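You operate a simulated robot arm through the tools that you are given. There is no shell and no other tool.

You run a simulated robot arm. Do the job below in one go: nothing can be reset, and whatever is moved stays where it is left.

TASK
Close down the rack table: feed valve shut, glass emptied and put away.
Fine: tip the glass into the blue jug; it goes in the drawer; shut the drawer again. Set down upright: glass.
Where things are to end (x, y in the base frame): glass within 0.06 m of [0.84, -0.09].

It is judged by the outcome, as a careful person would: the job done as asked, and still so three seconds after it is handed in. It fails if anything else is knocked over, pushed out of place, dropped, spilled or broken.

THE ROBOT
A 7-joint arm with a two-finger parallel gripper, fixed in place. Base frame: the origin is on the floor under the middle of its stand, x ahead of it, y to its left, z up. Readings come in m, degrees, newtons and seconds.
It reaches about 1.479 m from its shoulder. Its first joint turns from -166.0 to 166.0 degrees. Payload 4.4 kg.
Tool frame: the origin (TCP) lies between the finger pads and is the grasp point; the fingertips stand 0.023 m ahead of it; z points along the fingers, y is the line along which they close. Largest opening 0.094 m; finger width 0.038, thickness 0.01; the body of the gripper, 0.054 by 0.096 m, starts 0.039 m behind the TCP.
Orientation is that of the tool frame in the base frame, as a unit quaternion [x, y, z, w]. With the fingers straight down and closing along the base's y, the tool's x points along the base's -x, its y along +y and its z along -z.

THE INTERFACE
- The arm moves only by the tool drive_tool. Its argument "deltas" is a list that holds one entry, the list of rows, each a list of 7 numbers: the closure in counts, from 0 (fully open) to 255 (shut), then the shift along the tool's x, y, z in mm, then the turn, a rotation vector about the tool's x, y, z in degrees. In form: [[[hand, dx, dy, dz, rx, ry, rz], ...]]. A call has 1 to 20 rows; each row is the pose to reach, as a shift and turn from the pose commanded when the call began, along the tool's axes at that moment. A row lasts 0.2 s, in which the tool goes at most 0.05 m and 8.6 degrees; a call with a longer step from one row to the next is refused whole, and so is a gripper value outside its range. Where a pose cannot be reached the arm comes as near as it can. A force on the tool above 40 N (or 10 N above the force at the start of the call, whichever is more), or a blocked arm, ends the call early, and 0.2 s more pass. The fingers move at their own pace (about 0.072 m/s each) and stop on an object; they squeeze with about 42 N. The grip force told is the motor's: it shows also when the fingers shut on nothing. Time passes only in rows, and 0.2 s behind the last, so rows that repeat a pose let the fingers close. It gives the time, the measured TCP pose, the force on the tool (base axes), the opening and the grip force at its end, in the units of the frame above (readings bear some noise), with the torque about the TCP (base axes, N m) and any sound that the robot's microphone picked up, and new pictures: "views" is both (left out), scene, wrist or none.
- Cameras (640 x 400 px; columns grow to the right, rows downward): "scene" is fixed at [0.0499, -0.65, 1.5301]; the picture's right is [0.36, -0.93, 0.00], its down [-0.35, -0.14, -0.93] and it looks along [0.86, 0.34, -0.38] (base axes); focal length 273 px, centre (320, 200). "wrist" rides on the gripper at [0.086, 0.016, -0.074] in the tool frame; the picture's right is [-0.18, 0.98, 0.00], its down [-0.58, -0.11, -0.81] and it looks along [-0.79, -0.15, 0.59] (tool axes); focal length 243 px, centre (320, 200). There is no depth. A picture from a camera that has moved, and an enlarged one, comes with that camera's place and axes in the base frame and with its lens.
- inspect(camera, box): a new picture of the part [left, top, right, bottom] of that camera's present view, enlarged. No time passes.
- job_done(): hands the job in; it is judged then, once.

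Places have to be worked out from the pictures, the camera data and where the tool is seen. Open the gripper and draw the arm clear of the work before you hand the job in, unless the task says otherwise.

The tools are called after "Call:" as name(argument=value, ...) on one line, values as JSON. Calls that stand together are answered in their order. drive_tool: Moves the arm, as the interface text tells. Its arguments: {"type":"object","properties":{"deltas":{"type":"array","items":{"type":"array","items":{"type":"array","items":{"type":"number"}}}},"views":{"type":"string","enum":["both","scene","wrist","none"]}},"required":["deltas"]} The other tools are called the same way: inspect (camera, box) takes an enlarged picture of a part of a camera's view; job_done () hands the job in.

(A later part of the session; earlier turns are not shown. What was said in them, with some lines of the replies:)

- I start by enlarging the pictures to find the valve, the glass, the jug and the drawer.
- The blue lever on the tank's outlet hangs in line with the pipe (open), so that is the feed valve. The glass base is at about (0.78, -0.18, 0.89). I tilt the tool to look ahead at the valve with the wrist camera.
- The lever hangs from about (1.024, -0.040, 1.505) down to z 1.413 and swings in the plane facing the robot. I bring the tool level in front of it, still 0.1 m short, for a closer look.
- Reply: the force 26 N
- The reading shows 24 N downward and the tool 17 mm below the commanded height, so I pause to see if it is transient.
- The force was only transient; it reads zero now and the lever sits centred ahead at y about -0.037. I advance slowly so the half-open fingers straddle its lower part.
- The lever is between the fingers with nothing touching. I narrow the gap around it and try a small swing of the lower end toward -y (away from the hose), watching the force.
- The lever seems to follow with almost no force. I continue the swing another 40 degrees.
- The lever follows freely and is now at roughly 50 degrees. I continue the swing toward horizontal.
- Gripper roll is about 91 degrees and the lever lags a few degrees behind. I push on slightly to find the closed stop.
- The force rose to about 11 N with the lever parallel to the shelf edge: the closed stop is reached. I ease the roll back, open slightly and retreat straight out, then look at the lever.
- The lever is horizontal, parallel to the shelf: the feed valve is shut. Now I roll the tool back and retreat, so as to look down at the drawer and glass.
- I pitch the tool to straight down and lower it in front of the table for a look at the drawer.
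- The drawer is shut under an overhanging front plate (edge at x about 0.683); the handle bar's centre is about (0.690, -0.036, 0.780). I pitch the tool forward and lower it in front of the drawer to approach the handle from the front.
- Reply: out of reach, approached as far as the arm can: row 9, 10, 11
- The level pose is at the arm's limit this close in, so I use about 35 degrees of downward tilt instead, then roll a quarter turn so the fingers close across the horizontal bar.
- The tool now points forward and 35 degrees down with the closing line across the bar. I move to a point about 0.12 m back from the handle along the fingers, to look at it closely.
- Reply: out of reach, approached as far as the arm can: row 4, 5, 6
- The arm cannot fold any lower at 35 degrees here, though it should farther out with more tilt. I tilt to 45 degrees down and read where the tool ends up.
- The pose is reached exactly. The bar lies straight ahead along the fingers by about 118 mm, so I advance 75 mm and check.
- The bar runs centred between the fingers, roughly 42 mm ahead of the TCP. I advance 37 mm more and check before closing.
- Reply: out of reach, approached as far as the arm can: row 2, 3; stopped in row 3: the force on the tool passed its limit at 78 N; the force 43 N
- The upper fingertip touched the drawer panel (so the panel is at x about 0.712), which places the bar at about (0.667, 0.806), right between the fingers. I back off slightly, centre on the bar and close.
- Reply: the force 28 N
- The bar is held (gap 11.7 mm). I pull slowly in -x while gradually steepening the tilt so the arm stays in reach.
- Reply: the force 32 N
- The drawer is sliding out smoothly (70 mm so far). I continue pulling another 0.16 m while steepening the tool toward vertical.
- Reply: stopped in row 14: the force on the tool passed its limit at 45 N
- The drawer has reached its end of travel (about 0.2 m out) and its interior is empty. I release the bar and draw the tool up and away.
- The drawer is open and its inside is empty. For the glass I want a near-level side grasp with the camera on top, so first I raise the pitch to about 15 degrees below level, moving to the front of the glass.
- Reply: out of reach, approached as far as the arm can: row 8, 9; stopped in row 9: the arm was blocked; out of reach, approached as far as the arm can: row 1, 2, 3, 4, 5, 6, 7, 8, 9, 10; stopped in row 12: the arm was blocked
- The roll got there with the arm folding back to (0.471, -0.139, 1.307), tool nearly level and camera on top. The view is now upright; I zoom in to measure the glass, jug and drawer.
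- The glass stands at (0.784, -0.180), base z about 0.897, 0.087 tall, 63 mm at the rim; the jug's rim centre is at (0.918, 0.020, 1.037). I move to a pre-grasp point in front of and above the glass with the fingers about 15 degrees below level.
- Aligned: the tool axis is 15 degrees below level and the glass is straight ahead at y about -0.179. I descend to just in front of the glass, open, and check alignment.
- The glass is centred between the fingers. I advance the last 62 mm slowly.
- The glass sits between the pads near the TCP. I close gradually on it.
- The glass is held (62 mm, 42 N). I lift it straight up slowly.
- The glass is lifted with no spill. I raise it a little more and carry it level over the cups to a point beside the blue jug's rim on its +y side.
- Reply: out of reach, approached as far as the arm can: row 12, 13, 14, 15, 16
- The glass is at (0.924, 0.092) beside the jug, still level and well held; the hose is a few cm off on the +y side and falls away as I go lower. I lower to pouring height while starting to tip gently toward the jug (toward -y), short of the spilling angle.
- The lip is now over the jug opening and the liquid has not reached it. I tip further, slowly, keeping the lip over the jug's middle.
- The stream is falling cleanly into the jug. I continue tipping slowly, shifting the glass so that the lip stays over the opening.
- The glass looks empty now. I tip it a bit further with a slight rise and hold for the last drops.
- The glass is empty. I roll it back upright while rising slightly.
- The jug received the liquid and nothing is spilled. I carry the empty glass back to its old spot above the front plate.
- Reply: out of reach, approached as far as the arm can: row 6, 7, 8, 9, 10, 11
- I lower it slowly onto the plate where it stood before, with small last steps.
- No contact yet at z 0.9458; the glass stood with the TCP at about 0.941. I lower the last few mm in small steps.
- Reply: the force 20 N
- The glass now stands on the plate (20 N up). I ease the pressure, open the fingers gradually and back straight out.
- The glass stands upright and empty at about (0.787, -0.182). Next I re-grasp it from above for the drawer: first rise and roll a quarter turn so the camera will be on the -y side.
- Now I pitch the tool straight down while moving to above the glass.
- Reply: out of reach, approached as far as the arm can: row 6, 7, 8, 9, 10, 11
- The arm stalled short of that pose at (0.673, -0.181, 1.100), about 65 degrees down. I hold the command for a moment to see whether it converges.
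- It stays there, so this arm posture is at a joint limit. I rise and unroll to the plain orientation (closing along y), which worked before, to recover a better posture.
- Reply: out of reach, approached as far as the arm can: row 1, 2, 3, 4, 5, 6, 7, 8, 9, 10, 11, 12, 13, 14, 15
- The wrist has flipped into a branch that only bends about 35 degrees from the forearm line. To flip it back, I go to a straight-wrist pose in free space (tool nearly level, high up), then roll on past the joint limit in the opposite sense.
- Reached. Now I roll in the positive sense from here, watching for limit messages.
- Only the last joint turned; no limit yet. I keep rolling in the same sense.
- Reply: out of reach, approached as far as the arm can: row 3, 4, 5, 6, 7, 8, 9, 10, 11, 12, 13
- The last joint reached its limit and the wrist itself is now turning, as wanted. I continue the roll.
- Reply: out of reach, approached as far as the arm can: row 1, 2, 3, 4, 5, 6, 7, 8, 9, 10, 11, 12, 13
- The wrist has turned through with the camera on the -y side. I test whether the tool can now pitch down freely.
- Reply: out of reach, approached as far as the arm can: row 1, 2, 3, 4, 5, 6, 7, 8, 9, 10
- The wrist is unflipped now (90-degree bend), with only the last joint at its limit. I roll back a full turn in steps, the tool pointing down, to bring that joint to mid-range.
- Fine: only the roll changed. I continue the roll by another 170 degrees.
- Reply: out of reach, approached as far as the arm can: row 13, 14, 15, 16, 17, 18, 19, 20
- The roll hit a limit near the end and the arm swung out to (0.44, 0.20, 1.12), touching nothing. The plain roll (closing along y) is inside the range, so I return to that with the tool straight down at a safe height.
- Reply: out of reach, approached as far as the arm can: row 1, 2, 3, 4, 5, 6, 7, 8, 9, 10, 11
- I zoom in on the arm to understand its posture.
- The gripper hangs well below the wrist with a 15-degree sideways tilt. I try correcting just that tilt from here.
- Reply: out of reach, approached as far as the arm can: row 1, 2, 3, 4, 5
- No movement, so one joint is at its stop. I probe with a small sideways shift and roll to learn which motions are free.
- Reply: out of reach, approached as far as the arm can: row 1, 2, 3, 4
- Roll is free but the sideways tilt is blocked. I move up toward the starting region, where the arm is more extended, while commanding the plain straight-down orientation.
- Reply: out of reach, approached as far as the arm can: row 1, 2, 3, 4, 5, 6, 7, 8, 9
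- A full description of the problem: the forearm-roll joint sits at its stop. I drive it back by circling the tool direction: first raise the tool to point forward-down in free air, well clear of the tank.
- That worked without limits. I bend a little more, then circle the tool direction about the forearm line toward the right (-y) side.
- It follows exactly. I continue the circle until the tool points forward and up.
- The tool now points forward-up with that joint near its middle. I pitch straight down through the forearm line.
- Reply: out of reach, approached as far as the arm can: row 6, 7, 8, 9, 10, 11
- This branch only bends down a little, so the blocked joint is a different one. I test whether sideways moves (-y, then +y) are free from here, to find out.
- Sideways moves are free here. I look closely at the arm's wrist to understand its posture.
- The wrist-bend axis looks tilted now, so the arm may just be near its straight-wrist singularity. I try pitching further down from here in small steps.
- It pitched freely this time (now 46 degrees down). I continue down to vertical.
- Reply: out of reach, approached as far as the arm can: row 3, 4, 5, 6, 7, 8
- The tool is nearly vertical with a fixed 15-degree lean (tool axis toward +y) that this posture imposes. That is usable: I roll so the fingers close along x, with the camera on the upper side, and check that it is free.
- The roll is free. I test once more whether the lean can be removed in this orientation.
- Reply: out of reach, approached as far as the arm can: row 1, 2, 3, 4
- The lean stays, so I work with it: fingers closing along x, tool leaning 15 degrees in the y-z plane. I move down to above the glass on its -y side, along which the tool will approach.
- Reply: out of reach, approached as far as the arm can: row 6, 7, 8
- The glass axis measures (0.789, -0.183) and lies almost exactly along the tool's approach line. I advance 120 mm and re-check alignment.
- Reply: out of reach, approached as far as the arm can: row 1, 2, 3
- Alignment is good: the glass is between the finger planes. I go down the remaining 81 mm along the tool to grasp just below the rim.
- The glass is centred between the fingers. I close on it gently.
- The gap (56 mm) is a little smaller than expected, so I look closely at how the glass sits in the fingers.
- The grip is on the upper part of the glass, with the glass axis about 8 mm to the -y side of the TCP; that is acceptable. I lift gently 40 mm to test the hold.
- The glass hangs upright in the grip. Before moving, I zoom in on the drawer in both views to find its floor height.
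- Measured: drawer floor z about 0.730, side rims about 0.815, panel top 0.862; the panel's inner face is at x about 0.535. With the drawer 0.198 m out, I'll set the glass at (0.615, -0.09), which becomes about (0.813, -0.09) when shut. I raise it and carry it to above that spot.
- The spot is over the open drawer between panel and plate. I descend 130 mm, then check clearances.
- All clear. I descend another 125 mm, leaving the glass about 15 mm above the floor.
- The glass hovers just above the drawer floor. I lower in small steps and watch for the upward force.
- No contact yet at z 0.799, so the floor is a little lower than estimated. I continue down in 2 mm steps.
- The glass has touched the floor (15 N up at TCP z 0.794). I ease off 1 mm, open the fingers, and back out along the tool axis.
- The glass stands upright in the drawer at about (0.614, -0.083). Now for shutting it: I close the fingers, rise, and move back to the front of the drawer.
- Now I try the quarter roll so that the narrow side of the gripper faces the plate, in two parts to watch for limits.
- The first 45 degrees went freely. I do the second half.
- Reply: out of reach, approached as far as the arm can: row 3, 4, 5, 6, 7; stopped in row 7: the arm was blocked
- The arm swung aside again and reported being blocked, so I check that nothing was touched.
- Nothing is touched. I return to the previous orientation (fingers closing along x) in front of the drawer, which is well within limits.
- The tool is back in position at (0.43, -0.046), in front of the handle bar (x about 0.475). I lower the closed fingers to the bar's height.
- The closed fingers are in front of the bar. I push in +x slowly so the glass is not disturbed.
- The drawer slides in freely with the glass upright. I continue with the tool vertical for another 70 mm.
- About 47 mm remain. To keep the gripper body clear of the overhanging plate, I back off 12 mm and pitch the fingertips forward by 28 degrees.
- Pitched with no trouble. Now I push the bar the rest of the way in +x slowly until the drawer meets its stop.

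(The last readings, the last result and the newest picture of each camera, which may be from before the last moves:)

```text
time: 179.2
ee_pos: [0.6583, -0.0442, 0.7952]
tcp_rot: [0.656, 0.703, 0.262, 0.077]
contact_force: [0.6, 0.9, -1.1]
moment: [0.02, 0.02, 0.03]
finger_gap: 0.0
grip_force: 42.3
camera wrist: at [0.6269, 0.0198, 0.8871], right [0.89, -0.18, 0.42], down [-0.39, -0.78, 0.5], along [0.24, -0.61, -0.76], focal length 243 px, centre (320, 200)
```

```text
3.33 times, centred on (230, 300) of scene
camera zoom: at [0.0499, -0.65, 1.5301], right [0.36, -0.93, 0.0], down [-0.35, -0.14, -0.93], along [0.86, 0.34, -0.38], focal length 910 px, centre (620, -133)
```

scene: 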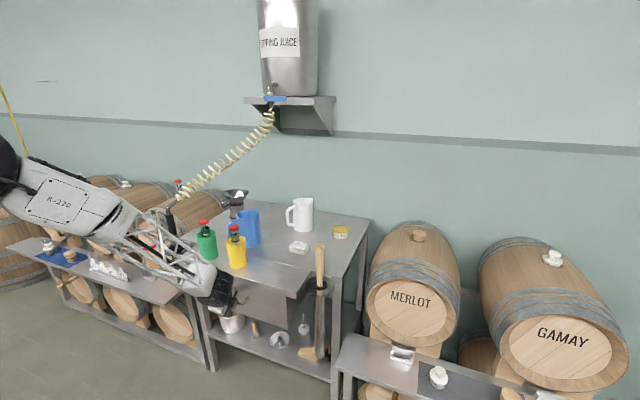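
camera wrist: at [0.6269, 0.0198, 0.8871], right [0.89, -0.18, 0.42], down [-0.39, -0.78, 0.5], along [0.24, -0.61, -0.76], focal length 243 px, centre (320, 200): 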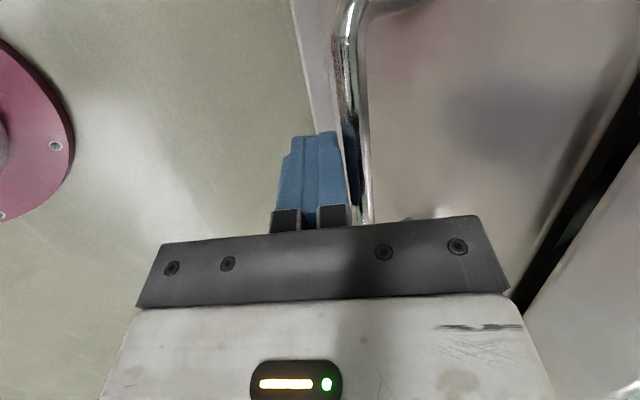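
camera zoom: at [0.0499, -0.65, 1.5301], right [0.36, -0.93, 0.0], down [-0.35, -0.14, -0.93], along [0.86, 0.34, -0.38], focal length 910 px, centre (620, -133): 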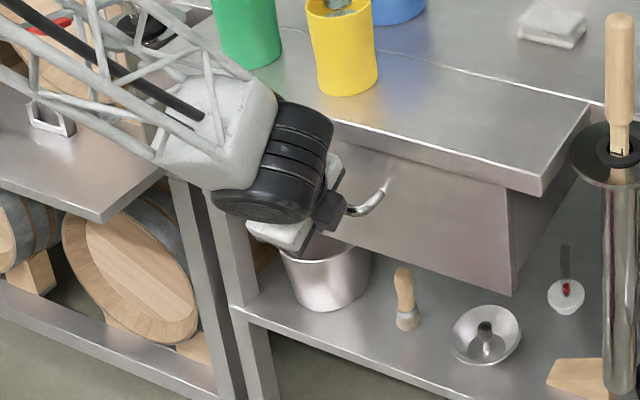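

The drawer looks nearly flush, but no stop force is felt yet. I push on in 1.5 mm steps.

Call:
drive_tool(deltas=[[[255, -0.2, 1.3, 0.7, 0, 0, 0], [255, -0.4, 2.6, 1.4, 0, 0, 0], [255, -0.6, 4, 2, 0, 0, 0], [255, -0.8, 5.3, 2.7, 0, 0, 0], [255, -0.8, 5.3, 2.7, 0, 0, 0]]], views="none")

Call:
inspect(camera="scene", box=[230, 270, 310, 330])

```text
time: 180.0
ee_pos: [0.6601, -0.0435, 0.7939]
tcp_rot: [0.656, 0.704, 0.262, 0.076]
contact_force: [-2.1, -0.1, -2.6]
moment: [0.0, 0.07, -0.03]
finger_gap: 0.0
grip_force: 41.7
stopped in row 3: the force on the tool passed its limit at 44 N (the readings are from after the stop); the commanded pose is now the measured one
```

```text
6.67 times, centred on (270, 300) of scene
camera zoom: at [0.0499, -0.65, 1.5301], right [0.36, -0.93, 0.0], down [-0.35, -0.14, -0.93], along [0.86, 0.34, -0.38], focal length 1821 px, centre (653, -467)
```

zoom: 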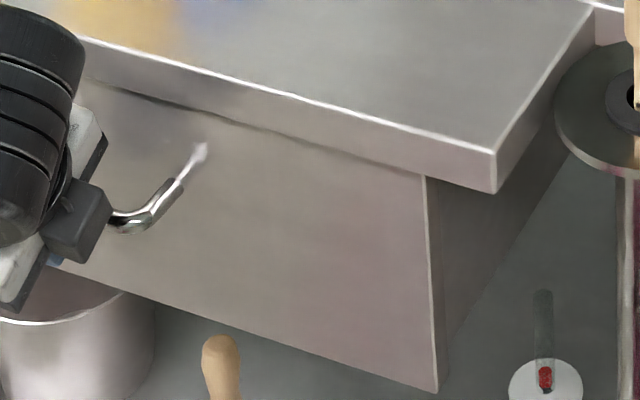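

The push met 44 N: the drawer is at its closed stop, and the panel's edge lies exactly where it was at the start. I back off in -x and rise clear.

Call:
drive_tool(deltas=[[[255, 2.5, -17.6, -9, 0, 0, 0], [255, 5, -35, -18, 0, 0, 0], [255, 8.8, -61.7, -31.7, 0, 0, 0], [255, 15, -50, -54, 0, 0, 0], [255, 24, -31, -88, 0, 0, 0], [255, 33, -13, -122, 0, 0, 0], [255, 42, 6, -156, 0, 0, 0], [255, 51, 25, -190, 0, 0, 0], [255, 60, 43, -224, 0, 0, 0], [255, 67, 56, -244, 0, 0, 0], [255, 67, 56, -244, 0, 0, 0]]], views="both")

Call:
inspect(camera="scene", box=[170, 230, 350, 380])

```text
time: 182.4
ee_pos: [0.5928, -0.0445, 1.0451]
tcp_rot: [0.656, 0.704, 0.261, 0.075]
contact_force: [0.1, 0.0, -0.3]
moment: [0.02, -0.01, 0.0]
finger_gap: 0.0
grip_force: 41.8
camera wrist: at [0.5624, 0.0193, 1.137], right [0.89, -0.18, 0.41], down [-0.38, -0.78, 0.5], along [0.23, -0.6, -0.76], focal length 243 px, centre (320, 200)
```

scene: 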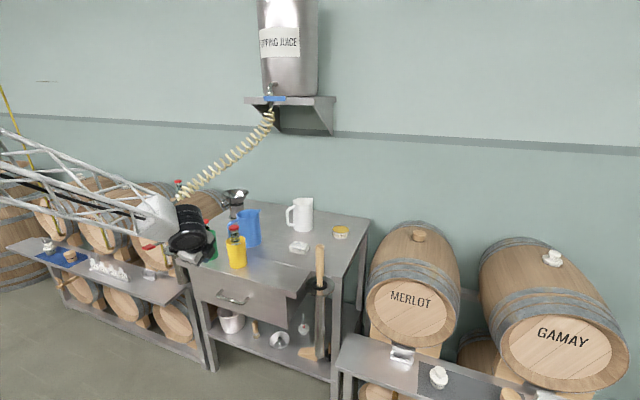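
wrist: 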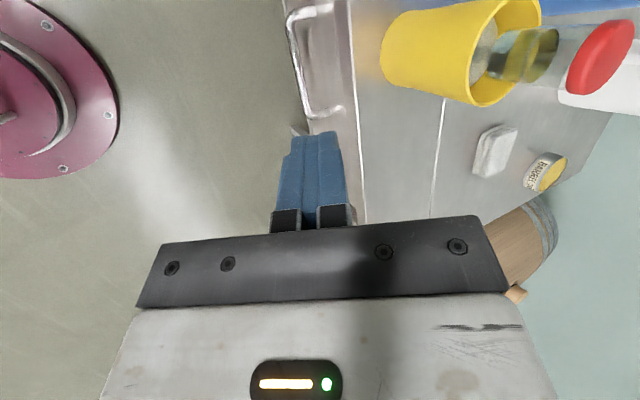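

```text
2.67 times, centred on (260, 305) of scene
camera zoom: at [0.0499, -0.65, 1.5301], right [0.36, -0.93, 0.0], down [-0.35, -0.14, -0.93], along [0.86, 0.34, -0.38], focal length 728 px, centre (480, -80)
```

zoom: 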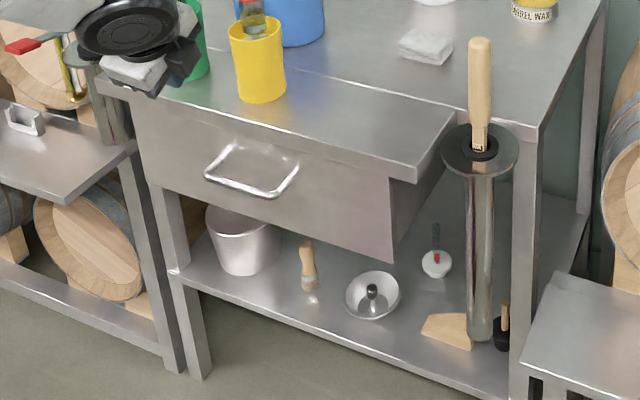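

The drawer matches its starting look exactly, shut. I open the gripper and draw the arm up and back, clear of everything.

Call:
drive_tool(deltas=[[[150, 8, 4, -30, 0, 0, 0], [80, 17, 9, -62, 0, 0, 0], [0, 26, 14, -95, 0, 0, 0], [0, 35, 19, -127, 0, 0, 0], [0, 44, 24, -159, 0, 0, 0], [0, 53, 29, -191, 0, 0, 0], [0, 62, 34, -223, 0, 0, 0], [0, 69.9, 38.4, -253, 0, 0, 0], [0, 69.9, 38.4, -253, 0, 0, 0]]], views="both")

Call:
inspect(camera="scene", box=[230, 60, 350, 140])

Call:
inspect(camera="scene", box=[160, 170, 370, 340])

```text
time: 184.4
ee_pos: [0.5026, -0.0448, 1.2943]
tcp_rot: [0.656, 0.703, 0.262, 0.076]
contact_force: [0.6, -0.2, -0.8]
moment: [-0.02, -0.01, 0.05]
finger_gap: 0.0941
grip_force: 0.1
camera wrist: at [0.4724, 0.0198, 1.3867], right [0.89, -0.18, 0.41], down [-0.38, -0.78, 0.5], along [0.23, -0.6, -0.76], focal length 243 px, centre (320, 200)
```

scene: 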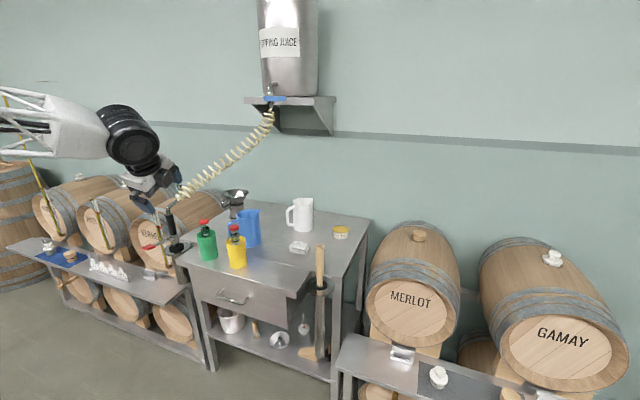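
wrist: 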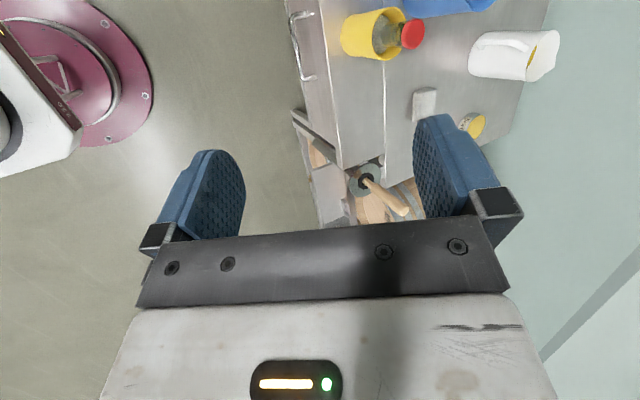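

```text
5.00 times, centred on (290, 100) of scene
camera zoom: at [0.0499, -0.65, 1.5301], right [0.36, -0.93, 0.0], down [-0.35, -0.14, -0.93], along [0.86, 0.34, -0.38], focal length 1366 px, centre (470, 700)
```

zoom: 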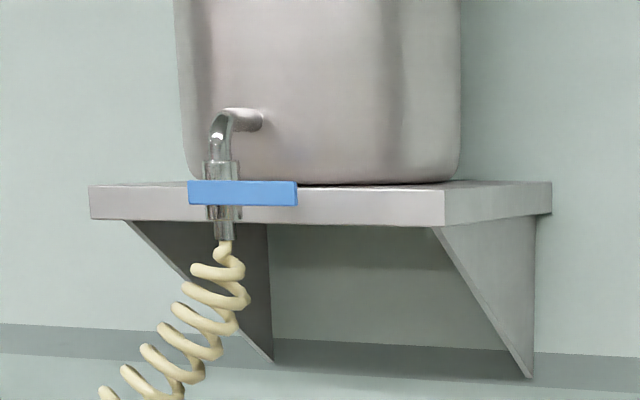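

```text
2.35 times, centred on (265, 255) of scene
camera zoom: at [0.0499, -0.65, 1.5301], right [0.36, -0.93, 0.0], down [-0.35, -0.14, -0.93], along [0.86, 0.34, -0.38], focal length 643 px, centre (449, 71)
```

zoom: 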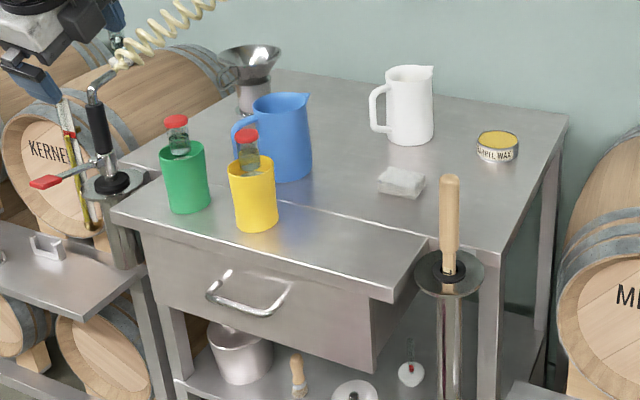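

Everything checks out in the pictures: the valve lever is horizontal (shut), the drawer is flush with the empty glass inside, and the jug, cups and other items stand where they were with nothing spilled. The gripper is open and clear, so I hand in.

Call:
job_done()

```text
The job is handed in.
```

The rack table is closed down and the job is handed in.

- **Feed valve:** the blue lever on the topping juice tank is turned to horizontal, against its closed stop.
- **Glass:** it was emptied into the blue jug with no spill visible, then set upright in the drawer.
- **Drawer:** it is pushed shut to its stop, and the front panel sits where it was at the start. The glass should end at about (0.81, -0.085), roughly 0.03 m from the target point. I worked that out from its place in the open drawer and the drawer's travel of about 0.2 m.
- **Not checked:** the glass was last seen upright while the drawer was about half closed, and I did not reopen it to look. The drawer was pushed slowly, but the final push peaked at 44 N against the stop.
- **Rest of the table:** the cups, bottles, jugs and other items stand where they were. The gripper is open and the arm is clear.
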